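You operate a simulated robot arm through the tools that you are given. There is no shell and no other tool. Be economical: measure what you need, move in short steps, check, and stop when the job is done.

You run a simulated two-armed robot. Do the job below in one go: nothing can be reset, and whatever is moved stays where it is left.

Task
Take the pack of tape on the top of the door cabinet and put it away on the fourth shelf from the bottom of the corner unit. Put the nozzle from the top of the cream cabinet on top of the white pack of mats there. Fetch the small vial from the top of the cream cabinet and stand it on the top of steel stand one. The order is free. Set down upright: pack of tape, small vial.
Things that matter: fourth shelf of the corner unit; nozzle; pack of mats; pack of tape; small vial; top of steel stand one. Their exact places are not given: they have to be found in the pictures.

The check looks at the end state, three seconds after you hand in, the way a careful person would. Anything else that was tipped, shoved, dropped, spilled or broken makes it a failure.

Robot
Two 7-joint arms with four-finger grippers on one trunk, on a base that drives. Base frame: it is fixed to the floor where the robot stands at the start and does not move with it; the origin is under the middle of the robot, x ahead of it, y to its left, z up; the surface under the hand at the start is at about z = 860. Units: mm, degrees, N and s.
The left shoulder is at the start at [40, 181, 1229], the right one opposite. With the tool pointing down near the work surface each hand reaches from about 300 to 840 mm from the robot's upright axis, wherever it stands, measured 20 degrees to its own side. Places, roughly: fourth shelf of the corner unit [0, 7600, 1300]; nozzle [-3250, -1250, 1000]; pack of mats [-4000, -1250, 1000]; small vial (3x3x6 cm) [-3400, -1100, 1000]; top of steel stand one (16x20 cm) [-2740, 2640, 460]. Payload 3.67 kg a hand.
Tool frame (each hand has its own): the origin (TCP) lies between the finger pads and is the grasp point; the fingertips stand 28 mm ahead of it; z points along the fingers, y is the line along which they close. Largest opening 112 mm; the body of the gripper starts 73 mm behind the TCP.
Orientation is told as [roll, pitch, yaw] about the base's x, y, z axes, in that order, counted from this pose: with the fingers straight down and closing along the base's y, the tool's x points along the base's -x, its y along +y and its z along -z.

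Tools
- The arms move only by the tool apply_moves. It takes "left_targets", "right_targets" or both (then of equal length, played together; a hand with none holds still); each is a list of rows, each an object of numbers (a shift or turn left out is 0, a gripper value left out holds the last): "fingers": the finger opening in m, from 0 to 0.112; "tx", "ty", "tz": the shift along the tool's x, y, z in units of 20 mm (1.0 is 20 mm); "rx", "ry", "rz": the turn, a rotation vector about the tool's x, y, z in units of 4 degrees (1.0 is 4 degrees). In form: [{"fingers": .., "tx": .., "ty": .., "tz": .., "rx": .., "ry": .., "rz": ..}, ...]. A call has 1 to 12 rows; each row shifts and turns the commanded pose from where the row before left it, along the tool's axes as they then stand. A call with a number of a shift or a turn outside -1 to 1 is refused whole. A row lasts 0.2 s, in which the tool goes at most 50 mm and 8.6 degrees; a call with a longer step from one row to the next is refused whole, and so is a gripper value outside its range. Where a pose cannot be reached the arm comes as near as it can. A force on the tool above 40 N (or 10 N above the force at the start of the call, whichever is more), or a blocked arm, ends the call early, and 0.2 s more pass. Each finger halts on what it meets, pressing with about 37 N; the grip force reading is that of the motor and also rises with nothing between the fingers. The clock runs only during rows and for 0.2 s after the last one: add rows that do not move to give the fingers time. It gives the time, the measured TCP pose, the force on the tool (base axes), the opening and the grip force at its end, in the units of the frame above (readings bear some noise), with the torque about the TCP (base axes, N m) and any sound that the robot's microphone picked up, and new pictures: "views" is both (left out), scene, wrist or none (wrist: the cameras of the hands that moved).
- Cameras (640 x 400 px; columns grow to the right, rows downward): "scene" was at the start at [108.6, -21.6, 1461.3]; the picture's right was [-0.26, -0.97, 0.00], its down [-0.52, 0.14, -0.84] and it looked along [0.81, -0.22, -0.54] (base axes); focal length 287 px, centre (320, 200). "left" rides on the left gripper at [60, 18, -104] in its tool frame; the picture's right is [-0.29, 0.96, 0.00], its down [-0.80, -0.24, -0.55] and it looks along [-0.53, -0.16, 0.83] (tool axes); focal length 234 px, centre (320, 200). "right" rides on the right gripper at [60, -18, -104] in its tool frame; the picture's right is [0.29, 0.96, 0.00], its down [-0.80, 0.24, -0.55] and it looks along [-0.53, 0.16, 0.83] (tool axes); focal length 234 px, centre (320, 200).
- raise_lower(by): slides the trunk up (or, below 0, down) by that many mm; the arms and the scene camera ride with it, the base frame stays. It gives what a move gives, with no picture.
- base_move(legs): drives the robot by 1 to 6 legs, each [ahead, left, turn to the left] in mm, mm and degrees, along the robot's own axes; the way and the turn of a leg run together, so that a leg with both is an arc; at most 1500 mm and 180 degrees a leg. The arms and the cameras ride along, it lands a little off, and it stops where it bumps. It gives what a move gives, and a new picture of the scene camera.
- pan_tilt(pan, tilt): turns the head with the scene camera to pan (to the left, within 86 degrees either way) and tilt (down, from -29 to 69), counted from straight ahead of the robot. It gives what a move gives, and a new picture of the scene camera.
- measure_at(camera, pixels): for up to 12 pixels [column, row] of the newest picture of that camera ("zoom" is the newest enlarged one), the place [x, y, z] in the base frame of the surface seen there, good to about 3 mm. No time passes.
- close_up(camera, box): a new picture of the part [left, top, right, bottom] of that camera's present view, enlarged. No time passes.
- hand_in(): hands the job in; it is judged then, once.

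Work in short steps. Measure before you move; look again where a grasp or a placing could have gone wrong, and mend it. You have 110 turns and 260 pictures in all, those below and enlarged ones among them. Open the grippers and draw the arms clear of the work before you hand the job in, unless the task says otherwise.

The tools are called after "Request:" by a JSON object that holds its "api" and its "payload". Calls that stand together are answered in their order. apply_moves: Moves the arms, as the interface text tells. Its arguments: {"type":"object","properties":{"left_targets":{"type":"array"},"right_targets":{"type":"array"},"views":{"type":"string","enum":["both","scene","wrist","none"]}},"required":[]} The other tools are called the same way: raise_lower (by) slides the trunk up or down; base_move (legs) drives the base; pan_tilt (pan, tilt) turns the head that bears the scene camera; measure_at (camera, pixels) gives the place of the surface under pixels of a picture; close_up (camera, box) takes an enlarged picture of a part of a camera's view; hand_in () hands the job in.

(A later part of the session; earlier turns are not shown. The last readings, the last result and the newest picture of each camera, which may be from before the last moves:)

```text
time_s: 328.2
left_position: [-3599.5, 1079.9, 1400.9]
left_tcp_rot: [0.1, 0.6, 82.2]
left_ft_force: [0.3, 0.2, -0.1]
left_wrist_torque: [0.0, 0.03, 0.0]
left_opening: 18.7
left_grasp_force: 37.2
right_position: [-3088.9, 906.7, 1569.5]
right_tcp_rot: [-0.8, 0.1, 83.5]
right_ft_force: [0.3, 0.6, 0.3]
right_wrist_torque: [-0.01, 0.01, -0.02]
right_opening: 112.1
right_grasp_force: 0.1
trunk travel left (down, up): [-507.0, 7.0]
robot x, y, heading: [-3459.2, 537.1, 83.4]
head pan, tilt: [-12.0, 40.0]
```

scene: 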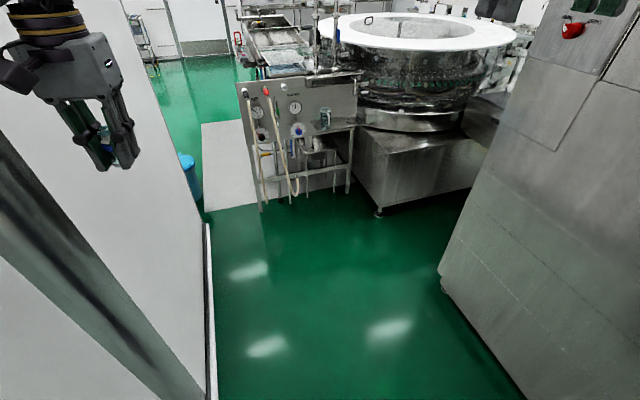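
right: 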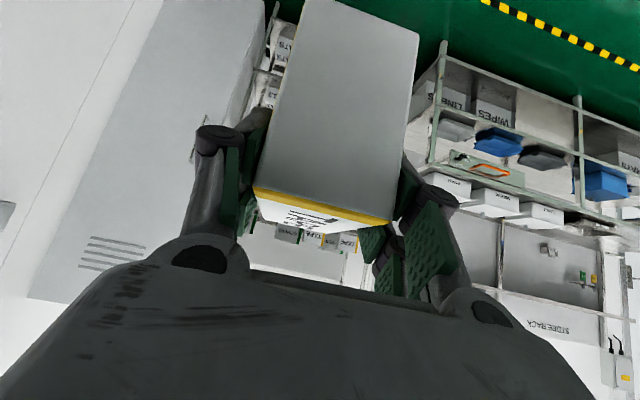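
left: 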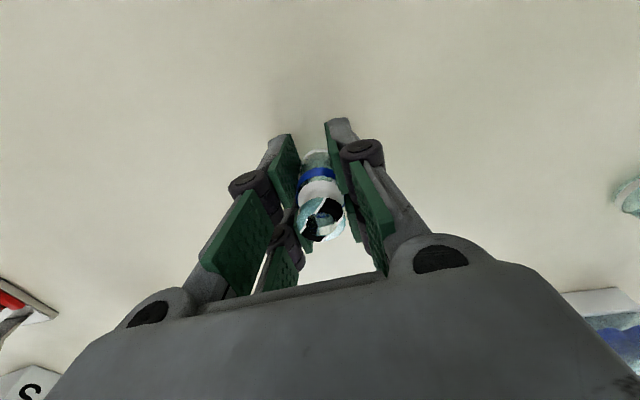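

The passage is about 1250 mm wide. Before going further I study the stand and the openings round it.

Request:
{"api": "close_up", "payload": {"camera": "scene", "box": [230, 60, 390, 220]}}

Request:
{"api": "measure_at", "payload": {"camera": "zoom", "pixels": [[325, 205], [350, 235], [225, 280], [345, 258], [395, 230], [360, 170], [300, 205], [400, 175], [360, 195], [230, 60], [300, 225], [330, 180]]}}

```text
2.50 times, centred on (310, 140) of scene
```

zoom: 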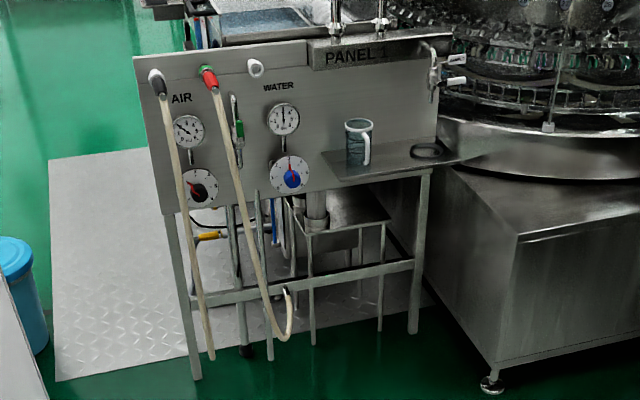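

```text
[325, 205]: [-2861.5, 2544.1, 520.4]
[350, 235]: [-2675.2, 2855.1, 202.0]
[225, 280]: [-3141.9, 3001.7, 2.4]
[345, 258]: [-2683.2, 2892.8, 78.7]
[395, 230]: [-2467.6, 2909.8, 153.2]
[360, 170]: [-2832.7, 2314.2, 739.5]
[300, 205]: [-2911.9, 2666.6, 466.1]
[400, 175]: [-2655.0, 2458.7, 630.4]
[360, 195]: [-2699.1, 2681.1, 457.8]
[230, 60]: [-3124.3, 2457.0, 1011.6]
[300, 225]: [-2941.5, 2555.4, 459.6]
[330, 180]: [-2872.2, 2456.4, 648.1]
```

Request:
{"api": "measure_at", "payload": {"camera": "zoom", "pixels": [[445, 125], [500, 150], [550, 160], [620, 150], [450, 60], [540, 95], [515, 230], [430, 20], [620, 200]]}}

Request:
{"api": "measure_at", "payload": {"camera": "scene", "pixels": [[330, 40], [420, 48], [500, 42], [460, 100], [440, 290], [520, 60], [470, 180]]}}

```text
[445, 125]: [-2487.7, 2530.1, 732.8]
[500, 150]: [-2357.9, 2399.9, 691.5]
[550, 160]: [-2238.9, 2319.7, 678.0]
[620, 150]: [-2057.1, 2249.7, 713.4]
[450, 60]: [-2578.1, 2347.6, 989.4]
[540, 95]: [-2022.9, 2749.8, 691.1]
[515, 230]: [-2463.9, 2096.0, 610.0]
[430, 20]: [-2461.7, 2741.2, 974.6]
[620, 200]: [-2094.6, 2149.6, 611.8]
```

```text
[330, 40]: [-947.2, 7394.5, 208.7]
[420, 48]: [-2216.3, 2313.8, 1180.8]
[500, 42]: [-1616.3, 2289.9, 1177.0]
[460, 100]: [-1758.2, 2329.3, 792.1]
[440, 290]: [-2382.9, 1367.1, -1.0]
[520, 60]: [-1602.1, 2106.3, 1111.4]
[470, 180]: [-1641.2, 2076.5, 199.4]
```

The only way to the stand top is below the panel (window z≈310–630), so the vial must be held with nearly horizontal fingers. I go back to the cabinet to regrasp it near the front edge.

Request:
{"api": "base_move", "payload": {"legs": [[-100, 0, 0], [0, 0, -173.4], [700, 0, 0], [210, -221, 0]]}}

Request:
{"api": "pan_tilt", "payload": {"pan": 10, "tilt": 50}}

```text
time_s: 342.4
left_position: [-3462.8, -999.8, 1402.6]
left_tcp_rot: [0.0, 0.6, -90.2]
left_ft_force: [1.1, 0.0, -0.3]
left_wrist_torque: [-0.04, 0.01, 0.03]
left_opening: 19.1
left_grasp_force: 37.2
right_position: [-3992.3, -896.2, 1572.3]
right_tcp_rot: [-0.9, 0.1, -88.8]
right_ft_force: [0.3, -0.1, 0.0]
right_wrist_torque: [-0.05, -0.03, 0.0]
right_opening: 112.0
right_grasp_force: 0.0
trunk travel left (down, up): [-507.0, 7.0]
robot x, y, heading: [-3677.6, -480.8, -88.6]
head pan, tilt: [-12.0, 40.0]
```

scene: 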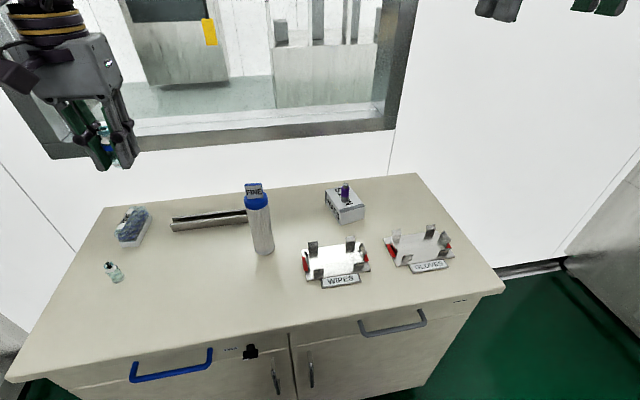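

```text
time_s: 343.3
left_position: [-3465.9, -1004.5, 1402.1]
left_tcp_rot: [0.1, 0.7, -90.2]
left_ft_force: [0.6, -0.8, -0.5]
left_wrist_torque: [0.03, 0.01, -0.02]
left_opening: 19.0
left_grasp_force: 36.7
right_position: [-3994.7, -899.2, 1569.2]
right_tcp_rot: [-0.7, 0.0, -89.0]
right_ft_force: [0.3, -0.3, -0.7]
right_wrist_torque: [0.03, -0.03, 0.04]
right_opening: 112.1
right_grasp_force: 0.0
trunk travel left (down, up): [-507.0, 7.0]
robot x, y, heading: [-3674.0, -483.2, -88.9]
head pan, tilt: [10.0, 50.0]
```

scene: 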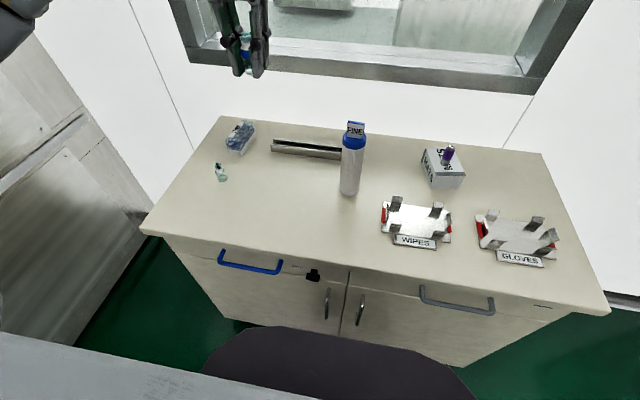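

Request:
{"api": "measure_at", "payload": {"camera": "scene", "pixels": [[250, 246], [250, 240], [270, 235], [300, 250], [250, 268]]}}

Request:
{"api": "raise_lower", "payload": {"by": -430}}

Request:
{"api": "apply_moves", "payload": {"left_targets": [{}], "views": "both"}}

```text
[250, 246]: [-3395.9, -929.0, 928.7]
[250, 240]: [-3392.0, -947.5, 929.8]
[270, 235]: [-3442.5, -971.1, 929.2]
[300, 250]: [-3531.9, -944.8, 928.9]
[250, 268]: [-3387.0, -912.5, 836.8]
```

```text
refused: -430 is not a number from -400 to 400
```

```text
time_s: 343.7
left_position: [-3463.8, -1001.9, 1402.5]
left_tcp_rot: [0.1, 0.7, -90.2]
left_ft_force: [-0.1, -0.1, -0.4]
left_wrist_torque: [-0.02, 0.01, 0.03]
left_opening: 19.2
left_grasp_force: 37.3
right_position: [-3993.8, -897.3, 1570.5]
right_tcp_rot: [-1.0, 0.0, -88.9]
right_ft_force: [-0.4, -1.1, 0.2]
right_wrist_torque: [-0.01, 0.01, 0.01]
right_opening: 112.0
right_grasp_force: 0.0
trunk travel left (down, up): [-507.0, 7.0]
robot x, y, heading: [-3672.9, -482.3, -88.9]
head pan, tilt: [10.0, 50.0]
```

scene: 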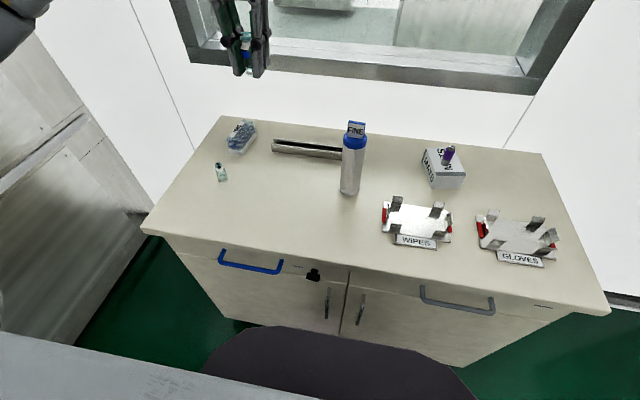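
left: 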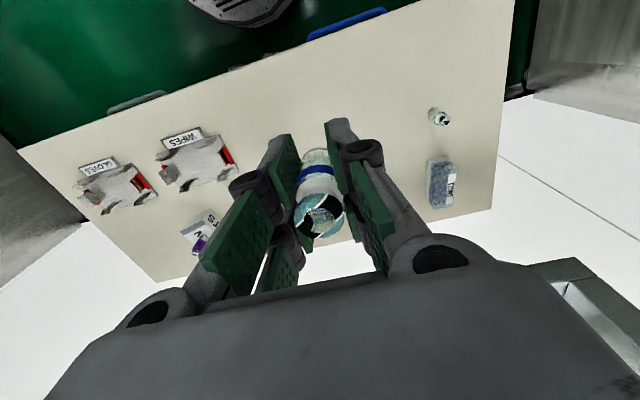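

Edge at y≈-926. I shift to y≈-988 and lower in two steps.

Request:
{"api": "apply_moves", "payload": {"left_targets": [{"tx": 0.7}], "views": "none"}}

Request:
{"api": "raise_lower", "payload": {"by": -390}}

Request:
{"api": "raise_lower", "payload": {"by": -43}}

Request:
{"api": "raise_lower", "payload": {"by": -3}}

```text
time_s: 344.1
left_position: [-3464.6, -988.5, 1402.3]
left_tcp_rot: [0.1, 0.6, -90.2]
left_ft_force: [0.1, -0.8, 0.3]
left_wrist_torque: [-0.02, 0.0, -0.01]
left_opening: 19.2
left_grasp_force: 37.3
right_position: [-3992.5, -897.3, 1570.8]
right_tcp_rot: [-1.0, 0.0, -88.9]
right_ft_force: [-0.3, -0.2, -0.2]
right_wrist_torque: [-0.03, -0.01, 0.01]
right_opening: 111.8
right_grasp_force: 0.0
trunk travel left (down, up): [-507.0, 7.0]
robot x, y, heading: [-3676.2, -478.6, -88.8]
head pan, tilt: [10.0, 50.0]
```

```text
time_s: 347.8
left_position: [-3464.5, -988.0, 1012.0]
left_tcp_rot: [0.1, 0.7, -90.2]
left_ft_force: [0.0, -0.1, 0.4]
left_wrist_torque: [0.02, -0.02, 0.01]
left_opening: 19.2
left_grasp_force: 37.2
right_position: [-3993.4, -896.7, 1180.0]
right_tcp_rot: [-0.8, 0.0, -88.8]
right_ft_force: [0.0, 0.3, 0.2]
right_wrist_torque: [0.0, 0.02, -0.01]
right_opening: 112.1
right_grasp_force: 0.0
trunk travel left (down, up): [-117.0, 397.0]
robot x, y, heading: [-3674.2, -483.1, -88.7]
head pan, tilt: [10.0, 50.0]
```

```text
time_s: 348.7
left_position: [-3464.9, -988.4, 969.8]
left_tcp_rot: [0.0, 0.7, -90.1]
left_ft_force: [-0.2, -0.8, -0.5]
left_wrist_torque: [0.01, 0.0, 0.0]
left_opening: 19.1
left_grasp_force: 36.6
right_position: [-3993.2, -896.5, 1137.0]
right_tcp_rot: [-0.9, 0.0, -88.8]
right_ft_force: [0.3, 1.2, 0.6]
right_wrist_torque: [-0.04, 0.02, 0.0]
right_opening: 111.9
right_grasp_force: 0.1
trunk travel left (down, up): [-74.0, 440.0]
robot x, y, heading: [-3676.5, -482.1, -88.7]
head pan, tilt: [10.0, 50.0]
```

```text
time_s: 349.2
left_position: [-3464.9, -989.1, 966.2]
left_tcp_rot: [0.1, 0.7, -90.1]
left_ft_force: [-0.4, 1.2, 0.2]
left_wrist_torque: [0.04, -0.01, -0.01]
left_opening: 19.2
left_grasp_force: 36.6
right_position: [-3992.9, -896.9, 1134.7]
right_tcp_rot: [-0.9, -0.1, -88.8]
right_ft_force: [-0.3, -0.5, 0.0]
right_wrist_torque: [0.02, -0.05, -0.01]
right_opening: 111.7
right_grasp_force: 0.0
trunk travel left (down, up): [-71.0, 443.0]
robot x, y, heading: [-3673.3, -480.8, -88.6]
head pan, tilt: [10.0, 50.0]
```

Request:
{"api": "raise_lower", "payload": {"by": -2}}

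Request:
{"api": "raise_lower", "payload": {"by": -1}}

```text
time_s: 349.7
left_position: [-3464.2, -989.0, 963.5]
left_tcp_rot: [0.1, 0.7, -90.2]
left_ft_force: [0.7, 0.3, -0.2]
left_wrist_torque: [-0.01, -0.03, 0.04]
left_opening: 19.0
left_grasp_force: 37.4
right_position: [-3994.0, -897.3, 1131.5]
right_tcp_rot: [-0.8, 0.0, -88.8]
right_ft_force: [-0.1, 0.9, -0.5]
right_wrist_torque: [-0.04, -0.02, 0.0]
right_opening: 112.0
right_grasp_force: 0.1
trunk travel left (down, up): [-69.0, 445.0]
robot x, y, heading: [-3673.1, -487.3, -88.7]
head pan, tilt: [10.0, 50.0]
```

```text
time_s: 350.2
left_position: [-3464.5, -988.0, 962.1]
left_tcp_rot: [0.1, 0.6, -90.2]
left_ft_force: [-0.2, 0.8, 2.5]
left_wrist_torque: [0.02, 0.0, -0.01]
left_opening: 18.8
left_grasp_force: 37.2
right_position: [-3993.3, -897.9, 1130.1]
right_tcp_rot: [-1.0, 0.0, -88.8]
right_ft_force: [0.1, 0.1, -1.0]
right_wrist_torque: [0.01, 0.03, -0.01]
right_opening: 111.9
right_grasp_force: 0.0
trunk travel left (down, up): [-68.0, 446.0]
robot x, y, heading: [-3674.0, -486.3, -88.9]
head pan, tilt: [10.0, 50.0]
```

Contact. I release, rise 130 mm and look.

Request:
{"api": "apply_moves", "payload": {"left_targets": [{"fingers": 0.022}, {"fingers": 0.035}, {"fingers": 0.05}, {"fingers": 0.07}], "views": "none"}}

Request:
{"api": "raise_lower", "payload": {"by": 130}}

Request:
{"api": "base_move", "payload": {"legs": [[-150, 0, 0]]}}

```text
time_s: 351.2
left_position: [-3463.5, -990.5, 961.8]
left_tcp_rot: [0.1, 0.7, -90.2]
left_ft_force: [-0.3, 0.4, -0.6]
left_wrist_torque: [0.04, 0.02, 0.05]
left_opening: 69.8
left_grasp_force: 0.0
right_position: [-3993.2, -895.7, 1130.5]
right_tcp_rot: [-0.9, 0.0, -88.7]
right_ft_force: [-0.2, 0.5, -0.4]
right_wrist_torque: [-0.01, 0.03, -0.03]
right_opening: 111.9
right_grasp_force: 0.1
trunk travel left (down, up): [-68.0, 446.0]
robot x, y, heading: [-3674.5, -483.6, -89.0]
head pan, tilt: [10.0, 50.0]
```

```text
time_s: 352.8
left_position: [-3464.1, -989.1, 1094.9]
left_tcp_rot: [0.1, 0.7, -90.2]
left_ft_force: [-0.5, -0.7, -0.4]
left_wrist_torque: [-0.03, 0.0, -0.01]
left_opening: 69.8
left_grasp_force: 0.1
right_position: [-3994.1, -897.6, 1262.5]
right_tcp_rot: [-1.0, 0.1, -88.7]
right_ft_force: [0.4, 0.2, 0.1]
right_wrist_torque: [0.0, -0.01, -0.02]
right_opening: 111.8
right_grasp_force: 0.1
trunk travel left (down, up): [-198.0, 316.0]
robot x, y, heading: [-3672.4, -479.0, -88.4]
head pan, tilt: [10.0, 50.0]
```

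```text
time_s: 354.2
left_position: [-3468.2, -837.7, 1094.5]
left_tcp_rot: [0.1, 0.6, -90.2]
left_ft_force: [0.0, 0.4, 0.6]
left_wrist_torque: [-0.08, 0.0, 0.0]
left_opening: 69.9
left_grasp_force: 0.1
right_position: [-3996.6, -747.9, 1263.2]
right_tcp_rot: [-0.9, 0.0, -88.7]
right_ft_force: [0.4, -0.3, 0.4]
right_wrist_torque: [-0.06, 0.0, 0.01]
right_opening: 111.9
right_grasp_force: 0.1
trunk travel left (down, up): [-198.0, 316.0]
robot x, y, heading: [-3679.1, -332.4, -88.5]
head pan, tilt: [10.0, 50.0]
```

scene: 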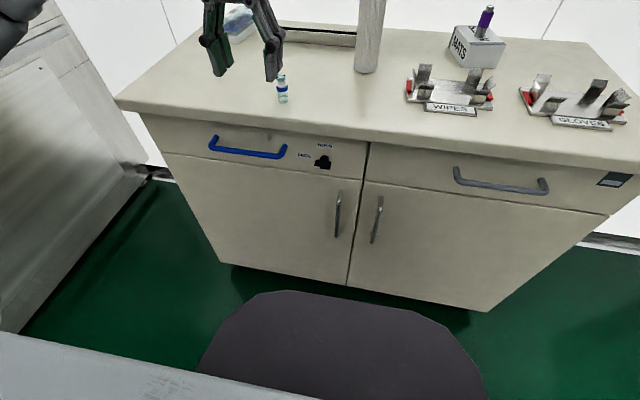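

The vial stands near the edge. I move the hand forward 60 and tilt it by 70° in two calls.

Request:
{"api": "apply_moves", "payload": {"left_targets": [{"tx": -1}, {"tx": -1}, {"ry": -1}, {"ry": -1}, {"ry": -1}, {"ry": -1}, {"ry": -1}, {"ry": -1}, {"ry": -1}, {"ry": -1}, {"ry": -1}, {"ry": -1}], "views": "none"}}

Request:
{"api": "apply_moves", "payload": {"left_targets": [{"ry": -1}, {"ry": -1}, {"ry": -1}, {"ry": -1}, {"ry": -1}, {"ry": -1}, {"ry": -1}, {"ry": -0.65}], "views": "both"}}

```text
time_s: 356.8
left_position: [-3466.7, -879.2, 1093.7]
left_tcp_rot: [0.1, -39.4, -90.1]
left_ft_force: [-0.1, -1.0, 0.1]
left_wrist_torque: [-0.01, -0.02, 0.02]
left_opening: 70.0
left_grasp_force: 0.0
right_position: [-3995.3, -748.3, 1263.3]
right_tcp_rot: [-0.8, 0.0, -88.6]
right_ft_force: [0.1, 0.3, -1.0]
right_wrist_torque: [0.02, -0.01, 0.01]
right_opening: 112.0
right_grasp_force: 0.1
trunk travel left (down, up): [-198.0, 316.0]
robot x, y, heading: [-3679.2, -332.1, -89.0]
head pan, tilt: [10.0, 50.0]
```

```text
time_s: 358.6
left_position: [-3465.9, -878.3, 1095.1]
left_tcp_rot: [0.4, -70.0, -90.4]
left_ft_force: [0.7, 0.1, 0.1]
left_wrist_torque: [0.03, -0.02, -0.01]
left_opening: 70.0
left_grasp_force: 0.1
right_position: [-3995.5, -748.0, 1262.8]
right_tcp_rot: [-0.9, 0.0, -88.6]
right_ft_force: [-0.2, 1.0, 0.3]
right_wrist_torque: [-0.02, 0.02, 0.01]
right_opening: 111.9
right_grasp_force: 0.0
trunk travel left (down, up): [-198.0, 316.0]
robot x, y, heading: [-3673.5, -327.5, -88.6]
head pan, tilt: [10.0, 50.0]
```

scene: 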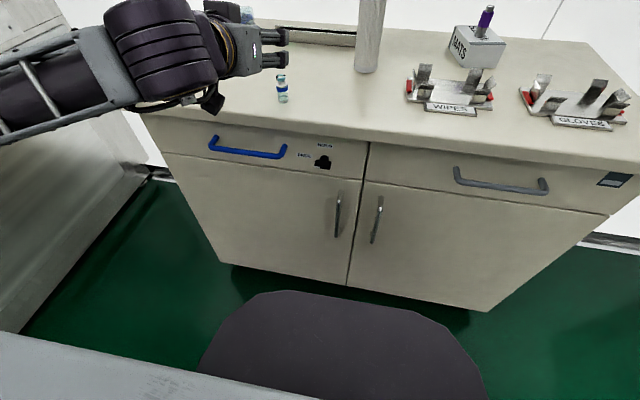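
left: 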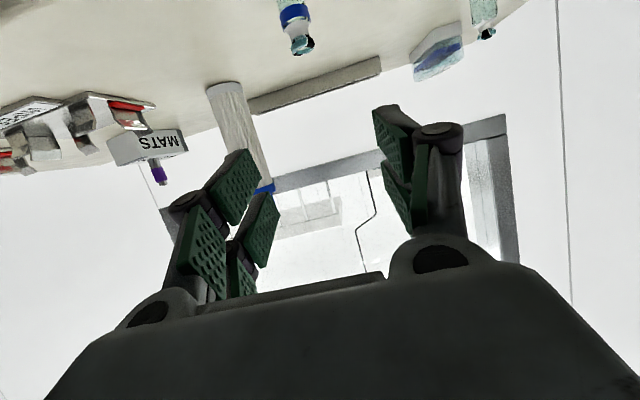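

The tilt of 70° is reached. I measure the vial exactly and lower the trunk 134 mm in front of the edge.

Request:
{"api": "close_up", "payload": {"camera": "scene", "box": [240, 50, 330, 120]}}

Request:
{"api": "measure_at", "payload": {"camera": "zoom", "pixels": [[300, 290], [280, 240], [320, 240], [300, 240], [300, 345], [295, 190]]}}

Request:
{"api": "raise_lower", "payload": {"by": -134}}

```text
5.71 times, centred on (285, 85) of scene
```

zoom: 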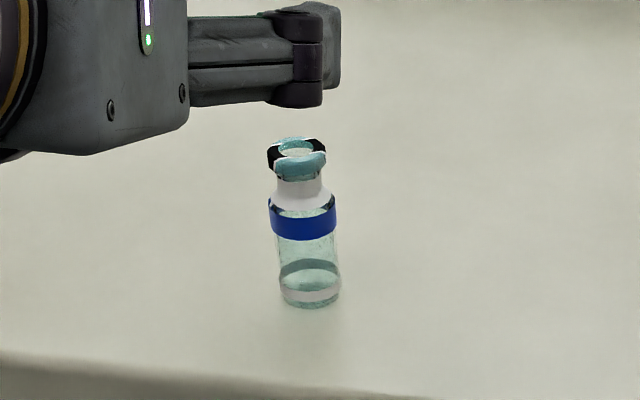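

```text
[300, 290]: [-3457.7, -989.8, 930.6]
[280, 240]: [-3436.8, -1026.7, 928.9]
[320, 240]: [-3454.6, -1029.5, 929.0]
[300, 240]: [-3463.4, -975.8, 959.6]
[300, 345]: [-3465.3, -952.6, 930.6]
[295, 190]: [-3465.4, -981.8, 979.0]
```

```text
time_s: 360.2
left_position: [-3467.4, -878.8, 957.8]
left_tcp_rot: [0.4, -69.8, -90.3]
left_ft_force: [0.7, 0.0, -0.2]
left_wrist_torque: [0.03, 0.0, -0.01]
left_opening: 70.2
left_grasp_force: 0.0
right_position: [-3996.3, -748.5, 1127.0]
right_tcp_rot: [-0.9, 0.0, -88.6]
right_ft_force: [0.0, 0.4, 0.3]
right_wrist_torque: [-0.01, 0.01, -0.02]
right_opening: 112.0
right_grasp_force: 0.1
trunk travel left (down, up): [-64.0, 450.0]
robot x, y, heading: [-3676.0, -336.3, -88.5]
head pan, tilt: [10.0, 50.0]
```

Request:
{"api": "apply_moves", "payload": {"left_targets": [{"tz": 0.873, "tx": -0.34, "ty": 0.12}, {"tz": 0.873, "tx": -0.34}, {"tz": 0.873, "tx": -0.34}, {"tz": 0.873, "tx": -0.34}, {"tz": 0.873, "tx": -0.34}, {"tz": 0.83, "tx": -0.32}, {}], "views": "both"}}

Request:
{"api": "close_up", "payload": {"camera": "scene", "box": [200, 40, 340, 130]}}

```text
time_s: 360.9
left_position: [-3464.1, -910.4, 959.3]
left_tcp_rot: [0.5, -69.7, -90.6]
left_ft_force: [6.6, 53.2, 11.2]
left_wrist_torque: [1.25, -0.66, 1.13]
left_opening: 61.0
left_grasp_force: 24.2
right_position: [-3993.8, -743.1, 1129.4]
right_tcp_rot: [-0.9, -0.2, -88.5]
right_ft_force: [0.4, 0.2, 0.3]
right_wrist_torque: [0.01, 0.05, 0.01]
right_opening: 111.9
right_grasp_force: 0.1
trunk travel left (down, up): [-64.0, 450.0]
robot x, y, heading: [-3677.8, -332.4, -88.0]
head pan, tilt: [10.0, 50.0]
stopped in row 3 (left hand): the force on the tool passed its limit at 50 N (the readings are from after the stop); the commanded pose is now the measured one
```

scene: 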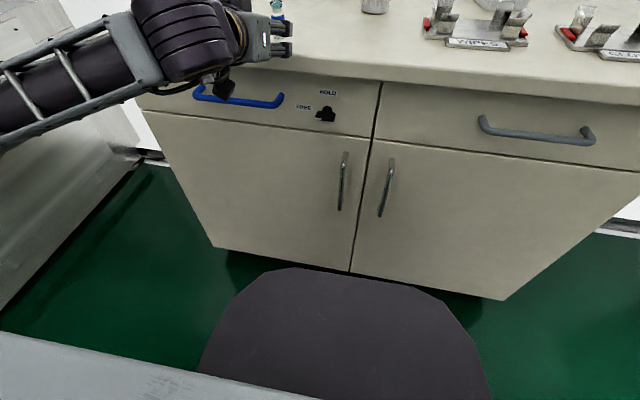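
left: 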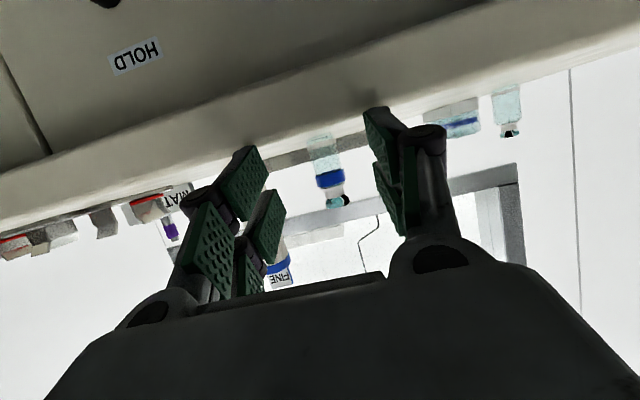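

```text
4.44 times, centred on (270, 85) of scene
```

zoom: 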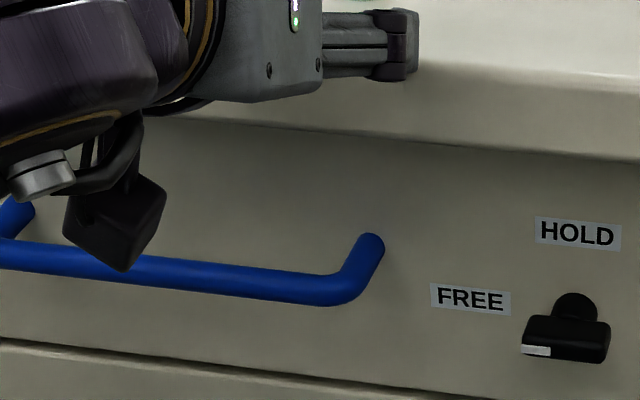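

The fingertips met the counter's edge: the pads reach about 33 mm below the TCP. I back off and raise 13 mm.

Request:
{"api": "apply_moves", "payload": {"left_targets": [{"tz": -0.9, "tx": 0.33, "fingers": 0.07}, {"tz": -0.6, "tx": 0.22}, {}], "views": "none"}}

Request:
{"api": "raise_lower", "payload": {"by": 13}}

Request:
{"api": "apply_moves", "payload": {"left_targets": [{}], "views": "both"}}

```text
time_s: 361.8
left_position: [-3465.2, -886.7, 956.3]
left_tcp_rot: [0.4, -69.3, -90.5]
left_ft_force: [-0.4, -0.1, -0.2]
left_wrist_torque: [-0.01, 0.01, 0.02]
left_opening: 70.2
left_grasp_force: 0.0
right_position: [-3996.2, -750.1, 1125.3]
right_tcp_rot: [-0.9, 0.1, -88.7]
right_ft_force: [-0.8, -0.5, 0.9]
right_wrist_torque: [-0.01, 0.0, 0.01]
right_opening: 112.0
right_grasp_force: 0.1
trunk travel left (down, up): [-64.0, 450.0]
robot x, y, heading: [-3676.5, -331.0, -88.4]
head pan, tilt: [10.0, 50.0]
```

```text
time_s: 362.4
left_position: [-3464.8, -887.2, 970.5]
left_tcp_rot: [0.5, -69.4, -90.5]
left_ft_force: [-0.2, 0.4, 0.0]
left_wrist_torque: [0.0, 0.0, -0.02]
left_opening: 70.0
left_grasp_force: 0.0
right_position: [-3996.2, -749.1, 1140.3]
right_tcp_rot: [-0.9, 0.1, -88.6]
right_ft_force: [-0.5, 0.1, 0.6]
right_wrist_torque: [0.02, 0.0, 0.02]
right_opening: 111.8
right_grasp_force: 0.0
trunk travel left (down, up): [-77.0, 437.0]
robot x, y, heading: [-3679.5, -331.5, -88.4]
head pan, tilt: [10.0, 50.0]
```

```text
time_s: 362.8
left_position: [-3465.5, -887.0, 969.5]
left_tcp_rot: [0.4, -69.4, -90.5]
left_ft_force: [0.4, 0.0, 0.1]
left_wrist_torque: [0.0, -0.01, -0.03]
left_opening: 70.3
left_grasp_force: 0.1
right_position: [-3995.8, -747.6, 1139.3]
right_tcp_rot: [-0.9, 0.1, -88.7]
right_ft_force: [-0.2, -0.5, -0.1]
right_wrist_torque: [0.0, 0.02, -0.01]
right_opening: 111.7
right_grasp_force: 0.0
trunk travel left (down, up): [-77.0, 437.0]
robot x, y, heading: [-3676.0, -334.7, -88.6]
head pan, tilt: [10.0, 50.0]
```

scene: 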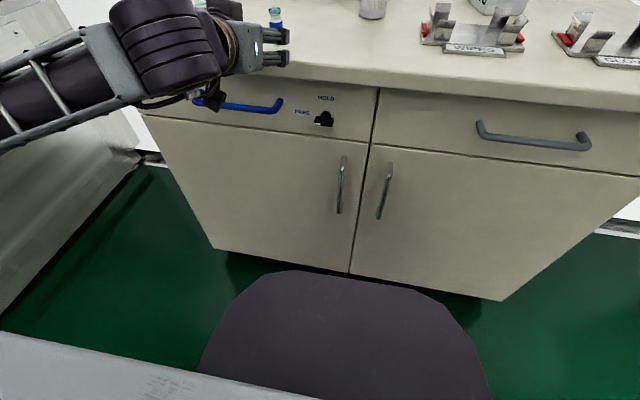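
left: 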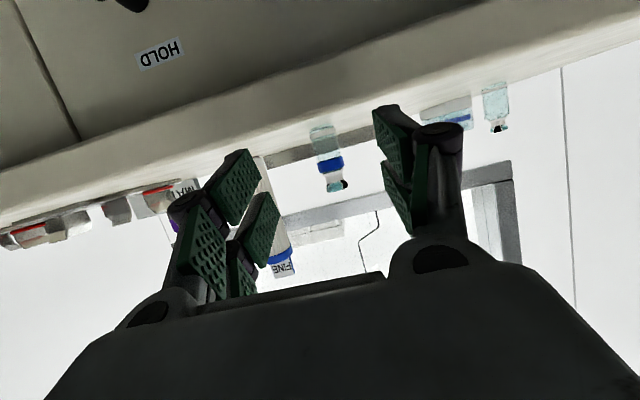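

Request:
{"api": "apply_moves", "payload": {"left_targets": [{"tz": 0.79, "tx": -0.3}, {"tz": 0.79, "tx": -0.3}, {"tz": 0.79, "tx": -0.3}, {"tz": 0.79, "tx": -0.3}, {"tz": 0.79, "tx": -0.3}, {"tz": 0.79, "tx": -0.3}, {}], "views": "both"}}

```text
time_s: 364.4
left_position: [-3465.7, -988.4, 968.7]
left_tcp_rot: [0.5, -69.4, -90.5]
left_ft_force: [0.5, 0.5, 0.2]
left_wrist_torque: [0.0, -0.02, 0.03]
left_opening: 70.0
left_grasp_force: 0.0
right_position: [-3994.8, -747.8, 1137.7]
right_tcp_rot: [-1.0, 0.0, -88.6]
right_ft_force: [-0.2, -0.1, -0.6]
right_wrist_torque: [-0.02, 0.02, -0.01]
right_opening: 111.9
right_grasp_force: 0.1
trunk travel left (down, up): [-77.0, 437.0]
robot x, y, heading: [-3676.1, -332.0, -88.4]
head pan, tilt: [10.0, 50.0]
```

scene: 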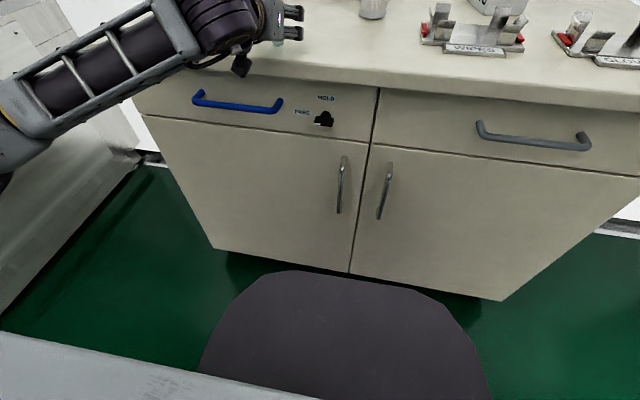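
left: 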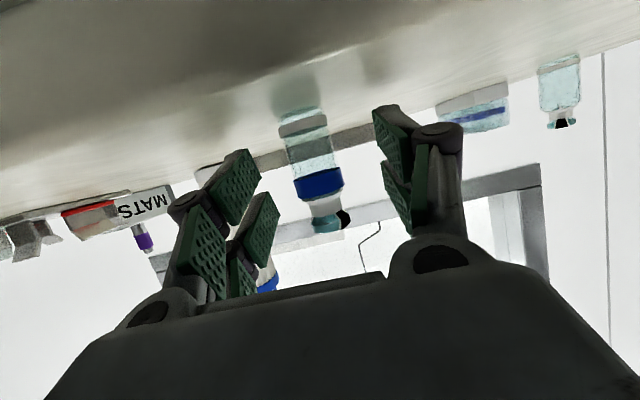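

The vial stands between the pads, well centred. I close, then lift 60 mm.

Request:
{"api": "apply_moves", "payload": {"left_targets": [{"fingers": 0.04}, {"fingers": 0.02}, {"fingers": 0.012}, {"fingers": 0.012}, {"fingers": 0.012}], "views": "none"}}

Request:
{"api": "raise_lower", "payload": {"by": 80}}

Request:
{"api": "apply_moves", "payload": {"left_targets": [{}], "views": "both"}}

```text
time_s: 365.6
left_position: [-3465.3, -988.4, 969.1]
left_tcp_rot: [0.4, -69.4, -90.4]
left_ft_force: [0.9, -0.1, 0.7]
left_wrist_torque: [-0.02, 0.01, -0.02]
left_opening: 20.8
left_grasp_force: 37.1
right_position: [-3995.6, -749.0, 1140.0]
right_tcp_rot: [-0.9, 0.1, -88.5]
right_ft_force: [0.4, -0.1, 0.5]
right_wrist_torque: [0.01, 0.03, 0.01]
right_opening: 111.9
right_grasp_force: 0.0
trunk travel left (down, up): [-77.0, 437.0]
robot x, y, heading: [-3672.8, -330.6, -88.7]
head pan, tilt: [10.0, 50.0]
```

```text
time_s: 366.7
left_position: [-3465.5, -989.4, 1050.1]
left_tcp_rot: [0.5, -69.3, -90.5]
left_ft_force: [0.3, -0.7, -1.3]
left_wrist_torque: [0.01, 0.03, 0.01]
left_opening: 20.8
left_grasp_force: 36.9
right_position: [-3995.5, -748.6, 1221.3]
right_tcp_rot: [-1.1, 0.1, -88.5]
right_ft_force: [-0.1, -0.5, -0.9]
right_wrist_torque: [-0.01, -0.01, 0.0]
right_opening: 112.2
right_grasp_force: 0.0
trunk travel left (down, up): [-157.0, 357.0]
robot x, y, heading: [-3677.4, -331.7, -88.9]
head pan, tilt: [10.0, 50.0]
```

```text
time_s: 367.1
left_position: [-3465.7, -988.1, 1050.8]
left_tcp_rot: [0.4, -69.3, -90.5]
left_ft_force: [0.1, 1.1, -0.1]
left_wrist_torque: [-0.02, -0.02, 0.0]
left_opening: 20.6
left_grasp_force: 37.1
right_position: [-3995.1, -747.4, 1221.0]
right_tcp_rot: [-0.9, 0.0, -88.6]
right_ft_force: [0.1, -0.3, -0.3]
right_wrist_torque: [0.01, 0.0, 0.01]
right_opening: 112.1
right_grasp_force: 0.1
trunk travel left (down, up): [-157.0, 357.0]
robot x, y, heading: [-3671.5, -333.1, -88.4]
head pan, tilt: [10.0, 50.0]
```

scene: 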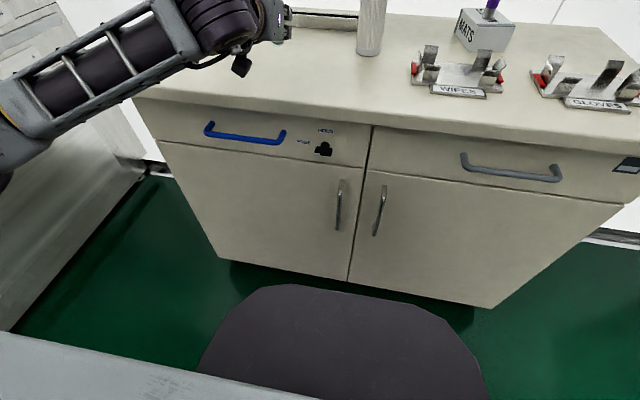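
left: 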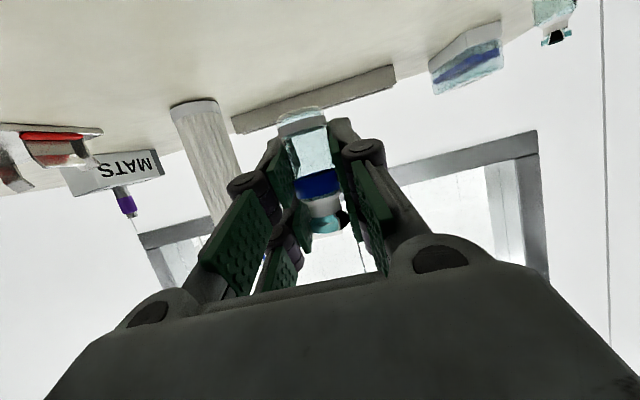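

The vial is held upright with the fingers 70° tilted. I retract a little, raise the trunk, and travel: back, turn to +x, slide north through the passage, go east, and turn to face the panel.

Request:
{"api": "raise_lower", "payload": {"by": 300}}

Request:
{"api": "apply_moves", "payload": {"left_targets": [{"tz": -0.936, "tx": 0.352}, {"tz": -0.936, "tx": 0.352}, {"tz": -0.936, "tx": 0.352}, {"tz": -0.936, "tx": 0.352}, {"tz": -0.936, "tx": 0.352}], "right_targets": [{"tx": 1}, {"tx": 1}, {"tx": 1}, {"tx": 1}, {}], "views": "none"}}

Request:
{"api": "base_move", "payload": {"legs": [[-830, 0, 0], [0, 0, 88.6], [319, 0, 0], [0, 1252, 0], [297, 0, 0], [0, 0, 90]]}}

Request:
{"api": "pan_tilt", "payload": {"pan": -15, "tilt": 50}}

```text
time_s: 370.1
left_position: [-3465.7, -988.0, 1349.9]
left_tcp_rot: [0.5, -69.5, -90.5]
left_ft_force: [-0.2, 0.0, -0.4]
left_wrist_torque: [0.02, -0.01, -0.01]
left_opening: 20.6
left_grasp_force: 36.8
right_position: [-3996.2, -748.3, 1520.6]
right_tcp_rot: [-0.9, 0.1, -88.6]
right_ft_force: [-0.5, -0.1, 0.3]
right_wrist_torque: [0.03, 0.0, 0.01]
right_opening: 111.8
right_grasp_force: 0.1
trunk travel left (down, up): [-457.0, 57.0]
robot x, y, heading: [-3679.3, -330.9, -88.6]
head pan, tilt: [10.0, 50.0]
```

```text
time_s: 371.3
left_position: [-3464.9, -887.9, 1352.0]
left_tcp_rot: [0.4, -69.3, -90.5]
left_ft_force: [0.7, -0.6, -0.5]
left_wrist_torque: [0.04, 0.01, -0.02]
left_opening: 20.7
left_grasp_force: 37.0
right_position: [-3971.1, -691.5, 1500.1]
right_tcp_rot: [-0.7, 0.0, -88.6]
right_ft_force: [0.8, -0.1, 0.2]
right_wrist_torque: [0.0, 0.03, -0.02]
right_opening: 111.8
right_grasp_force: 0.0
right hand out of reach, approached as far as the arm can: row 2, 3, 4
trunk travel left (down, up): [-457.0, 57.0]
robot x, y, heading: [-3675.2, -333.8, -88.5]
head pan, tilt: [10.0, 50.0]
```

```text
time_s: 390.3
left_position: [-2528.4, 1976.1, 1352.5]
left_tcp_rot: [0.8, -69.4, -0.9]
left_ft_force: [0.1, -0.8, -0.2]
left_wrist_torque: [0.01, 0.03, 0.0]
left_opening: 20.5
left_grasp_force: 37.7
right_position: [-2718.0, 1467.8, 1498.6]
right_tcp_rot: [-0.5, -0.2, 1.8]
right_ft_force: [0.6, 0.5, 0.2]
right_wrist_torque: [0.0, 0.03, -0.01]
right_opening: 111.9
right_grasp_force: 0.0
trunk travel left (down, up): [-457.0, 57.0]
robot x, y, heading: [-3080.7, 1763.4, 2.0]
head pan, tilt: [10.0, 50.0]
stopped in leg 6: the robot was blocked; the commanded pose is now the measured one
```

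scene: 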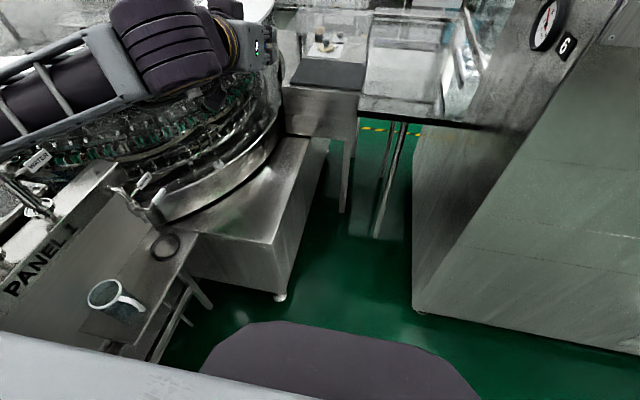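

```text
time_s: 391.2
left_position: [-2527.8, 1974.3, 1351.5]
left_tcp_rot: [0.8, -69.4, -0.7]
left_ft_force: [0.6, -0.3, 0.1]
left_wrist_torque: [-0.02, 0.0, 0.01]
left_opening: 20.5
left_grasp_force: 36.6
right_position: [-2717.4, 1466.3, 1500.9]
right_tcp_rot: [-0.6, -0.2, 1.8]
right_ft_force: [-0.2, 0.5, -0.1]
right_wrist_torque: [0.02, 0.0, 0.02]
right_opening: 112.0
right_grasp_force: 0.1
trunk travel left (down, up): [-457.0, 57.0]
robot x, y, heading: [-3081.2, 1764.8, 1.8]
head pan, tilt: [-15.0, 50.0]
```

scene: 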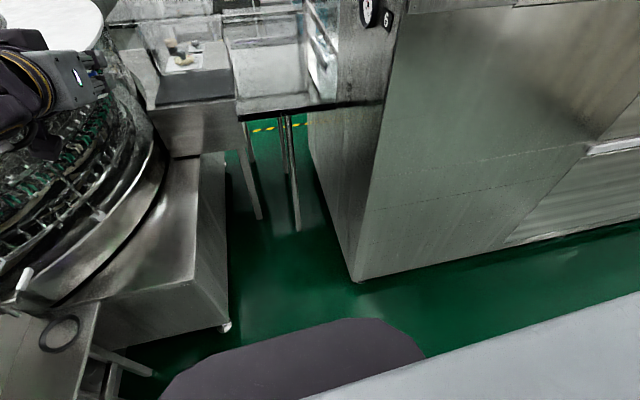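

The turn was blocked, likely the left elbow at the panel's posts. I slide 165 mm south, turn there, then go to (-3000,1500), lower the trunk and bring the hand down, inward and forward.

Request:
{"api": "base_move", "payload": {"legs": [[0, -165, 0], [20, 0, 0], [0, 0, 88.2], [-100, 0, 0], [0, -60, 0]]}}

Request:
{"api": "raise_lower", "payload": {"by": -400}}

Request:
{"api": "raise_lower", "payload": {"by": -50}}

Request:
{"api": "apply_moves", "payload": {"left_targets": [{"tz": 0.78, "tx": 0.775, "ty": -0.47}, {"tz": 0.78, "tx": 0.775, "ty": -0.47}, {"tz": 0.78, "tx": 0.775, "ty": -0.47}, {"tz": 0.78, "tx": 0.775, "ty": -0.47}, {"tz": 0.78, "tx": 0.775, "ty": -0.47}, {"tz": 0.78, "tx": 0.775, "ty": -0.47}, {"tz": 0.78, "tx": 0.775, "ty": -0.47}, {"tz": 0.78, "tx": 0.775, "ty": -0.47}, {"tz": 0.78, "tx": 0.775, "ty": -0.47}, {"tz": 0.78, "tx": 0.775, "ty": -0.47}, {"tz": 0.78, "tx": 0.775, "ty": -0.47}, {"tz": 0.78, "tx": 0.775, "ty": -0.47}], "right_targets": [{"tz": -1}, {"tz": -1}, {"tz": -1}, {"tz": -1}, {"tz": -1}, {"tz": -1}, {"tz": -1}, {"tz": -1}, {}, {}, {}, {}], "views": "none"}}

Request:
{"api": "apply_moves", "payload": {"left_targets": [{"tz": 0.78, "tx": 0.775, "ty": -0.47}, {"tz": 0.78, "tx": 0.775, "ty": -0.47}, {"tz": 0.78, "tx": 0.775, "ty": -0.47}, {"tz": 0.78, "tx": 0.775, "ty": -0.47}, {"tz": 0.78, "tx": 0.775, "ty": -0.47}, {"tz": 0.78, "tx": 0.775, "ty": -0.47}], "views": "both"}}

```text
time_s: 398.5
left_position: [-3200.4, 2061.6, 1348.0]
left_tcp_rot: [-0.7, -69.3, 88.7]
left_ft_force: [-2.2, 0.0, -0.7]
left_wrist_torque: [0.02, -0.04, -0.09]
left_opening: 21.0
left_grasp_force: 37.3
right_position: [-2700.5, 1852.2, 1501.9]
right_tcp_rot: [-1.3, 0.1, 89.7]
right_ft_force: [-1.2, -0.7, -0.7]
right_wrist_torque: [-0.02, -0.14, 0.0]
right_opening: 111.7
right_grasp_force: 0.0
trunk travel left (down, up): [-457.0, 57.0]
robot x, y, heading: [-2999.2, 1498.7, 89.8]
head pan, tilt: [-15.0, 50.0]
```

scene: 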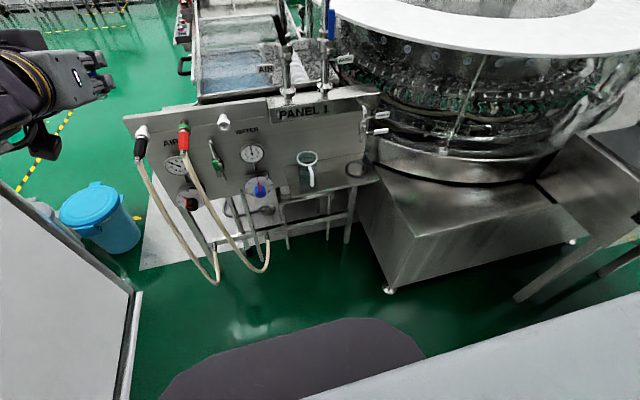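

```text
time_s: 402.4
left_position: [-3192.0, 2060.3, 949.2]
left_tcp_rot: [0.4, -69.4, 87.7]
left_ft_force: [-0.1, 0.0, -0.3]
left_wrist_torque: [0.02, -0.01, -0.01]
left_opening: 20.5
left_grasp_force: 37.1
right_position: [-2691.3, 1850.1, 1098.6]
right_tcp_rot: [-0.8, 0.0, 89.7]
right_ft_force: [-0.4, -0.2, -0.4]
right_wrist_torque: [0.03, 0.05, 0.0]
right_opening: 111.8
right_grasp_force: 0.0
trunk travel left (down, up): [-57.0, 457.0]
robot x, y, heading: [-2995.8, 1495.8, 89.5]
head pan, tilt: [-15.0, 50.0]
```

```text
time_s: 403.3
left_position: [-3191.0, 2059.9, 900.0]
left_tcp_rot: [0.3, -69.4, 87.7]
left_ft_force: [-0.5, -0.6, 0.6]
left_wrist_torque: [-0.01, -0.01, 0.01]
left_opening: 20.7
left_grasp_force: 37.4
right_position: [-2691.5, 1850.1, 1050.5]
right_tcp_rot: [-0.9, 0.0, 89.7]
right_ft_force: [1.5, 0.0, -0.9]
right_wrist_torque: [-0.02, -0.01, 0.0]
right_opening: 111.8
right_grasp_force: 0.0
trunk travel left (down, up): [-7.0, 507.0]
robot x, y, heading: [-2995.6, 1499.5, 89.9]
head pan, tilt: [-15.0, 50.0]
```

```text
time_s: 405.9
left_position: [-3075.5, 2166.8, 661.8]
left_tcp_rot: [0.4, -69.4, 87.8]
left_ft_force: [0.9, 0.7, 0.6]
left_wrist_torque: [0.0, -0.01, -0.01]
left_opening: 20.5
left_grasp_force: 36.5
right_position: [-2743.5, 1905.9, 1147.4]
right_tcp_rot: [-0.7, -0.1, 89.7]
right_ft_force: [0.3, -0.1, -0.4]
right_wrist_torque: [0.03, 0.02, -0.01]
right_opening: 112.0
right_grasp_force: 0.0
right hand out of reach, approached as far as the arm can: row 1, 2, 3, 4, 5, 6, 7, 8
trunk travel left (down, up): [-7.0, 507.0]
robot x, y, heading: [-2995.9, 1497.3, 89.7]
head pan, tilt: [-15.0, 50.0]
```

```text
time_s: 407.3
left_position: [-3015.8, 2220.0, 539.5]
left_tcp_rot: [0.3, -69.3, 87.7]
left_ft_force: [0.3, -0.9, -0.1]
left_wrist_torque: [-0.01, -0.03, -0.01]
left_opening: 20.9
left_grasp_force: 37.2
right_position: [-2743.7, 1906.6, 1147.6]
right_tcp_rot: [-0.9, -0.2, 89.6]
right_ft_force: [-0.2, -0.1, -0.6]
right_wrist_torque: [0.01, 0.01, 0.02]
right_opening: 112.1
right_grasp_force: 0.0
trunk travel left (down, up): [-7.0, 507.0]
robot x, y, heading: [-2995.6, 1501.2, 89.9]
head pan, tilt: [-15.0, 50.0]
```

scene: 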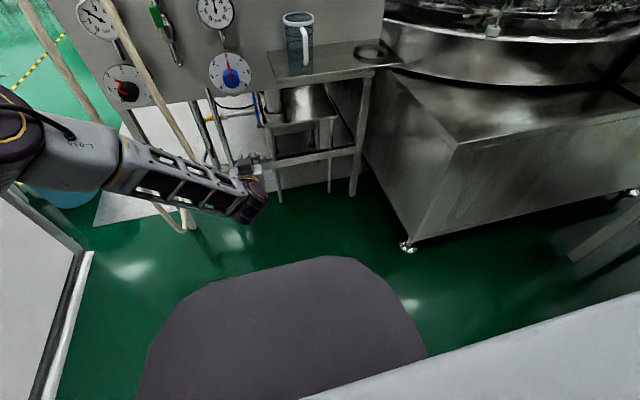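
left: 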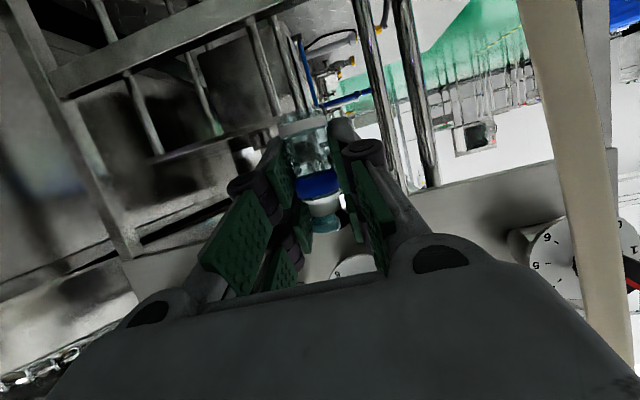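

The hand is at (-3016,2220,540), vial upright in view. I slide right 273 mm and go ahead 210 so that it is under the panel shelf, and look.

Request:
{"api": "base_move", "payload": {"legs": [[0, -273, 0], [210, 0, 0]]}}

Request:
{"api": "pan_tilt", "payload": {"pan": -3, "tilt": 44}}

Request:
{"api": "apply_moves", "payload": {"left_targets": [{}], "views": "both"}}

Request:
{"api": "close_up", "payload": {"camera": "scene", "box": [200, 100, 440, 260]}}

```text
time_s: 410.5
left_position: [-2742.6, 2429.9, 538.6]
left_tcp_rot: [0.4, -69.2, 87.8]
left_ft_force: [0.7, 1.2, -0.7]
left_wrist_torque: [0.01, 0.02, 0.01]
left_opening: 20.6
left_grasp_force: 36.8
right_position: [-2470.4, 2118.1, 1147.1]
right_tcp_rot: [-0.9, 0.1, 89.7]
right_ft_force: [0.4, -0.2, -0.3]
right_wrist_torque: [-0.04, -0.01, -0.01]
right_opening: 112.3
right_grasp_force: 0.0
trunk travel left (down, up): [-7.0, 507.0]
robot x, y, heading: [-2722.6, 1710.6, 89.8]
head pan, tilt: [-15.0, 50.0]
```

scene: 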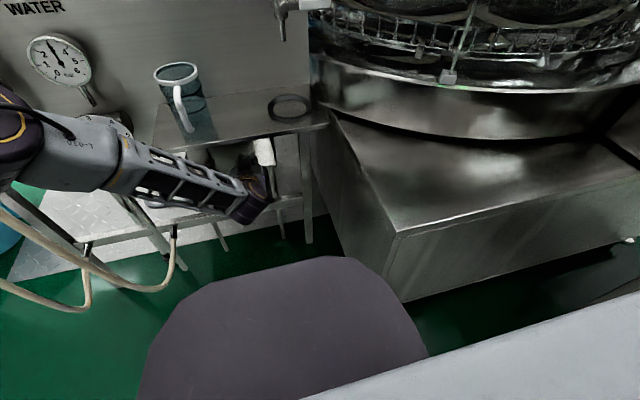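

```text
time_s: 411.2
left_position: [-2743.4, 2429.4, 539.8]
left_tcp_rot: [0.4, -69.2, 87.7]
left_ft_force: [0.1, -0.6, -0.3]
left_wrist_torque: [-0.01, 0.04, -0.03]
left_opening: 20.8
left_grasp_force: 36.8
right_position: [-2469.7, 2117.3, 1147.6]
right_tcp_rot: [-0.6, -0.2, 89.7]
right_ft_force: [1.8, 1.1, 0.3]
right_wrist_torque: [0.02, -0.01, 0.0]
right_opening: 112.1
right_grasp_force: 0.1
trunk travel left (down, up): [-7.0, 507.0]
robot x, y, heading: [-2723.4, 1707.5, 89.5]
head pan, tilt: [-3.0, 44.0]
```

scene: 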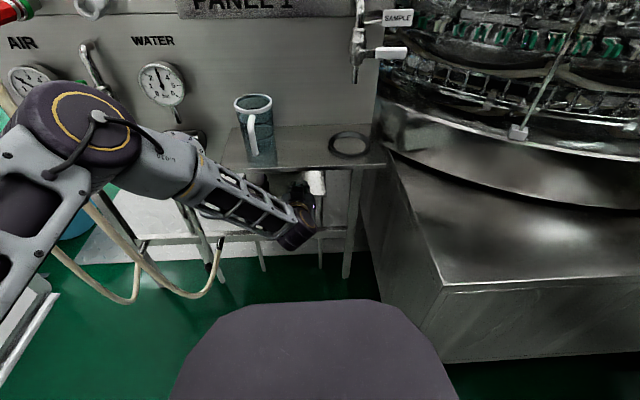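

```text
time_s: 411.6
left_position: [-2743.2, 2429.4, 540.4]
left_tcp_rot: [0.3, -69.3, 87.7]
left_ft_force: [0.2, -0.4, -0.4]
left_wrist_torque: [0.0, 0.0, -0.01]
left_opening: 20.8
left_grasp_force: 37.3
right_position: [-2470.0, 2116.4, 1147.5]
right_tcp_rot: [-0.9, -0.1, 89.7]
right_ft_force: [0.5, 0.1, 0.3]
right_wrist_torque: [0.01, 0.0, -0.01]
right_opening: 112.2
right_grasp_force: 0.2
trunk travel left (down, up): [-7.0, 507.0]
robot x, y, heading: [-2723.7, 1711.5, 89.3]
head pan, tilt: [-3.0, 44.0]
```

scene: 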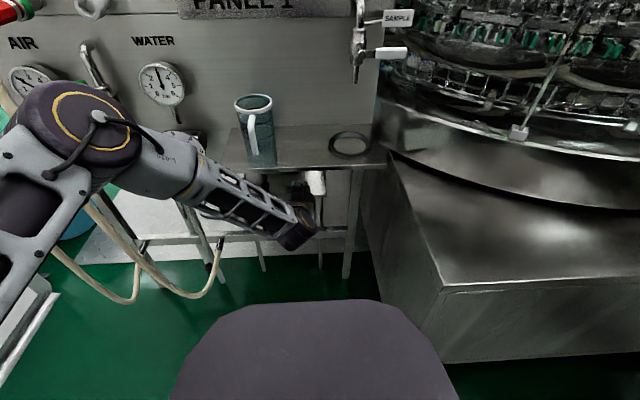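
left: 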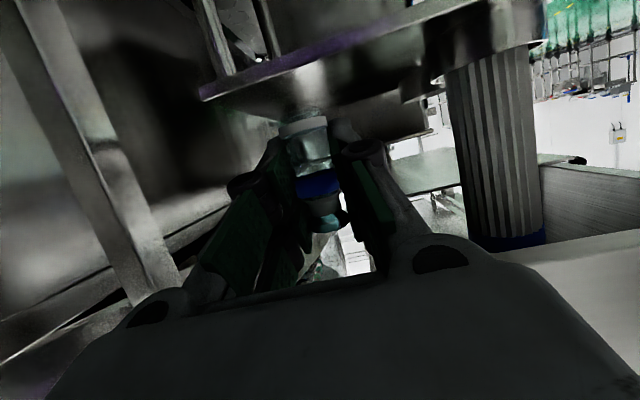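

```text
2.50 times, centred on (320, 180) of scene
5 turns are left
```

zoom: 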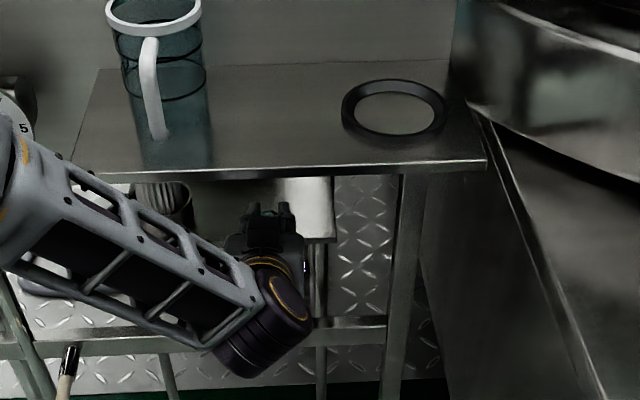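

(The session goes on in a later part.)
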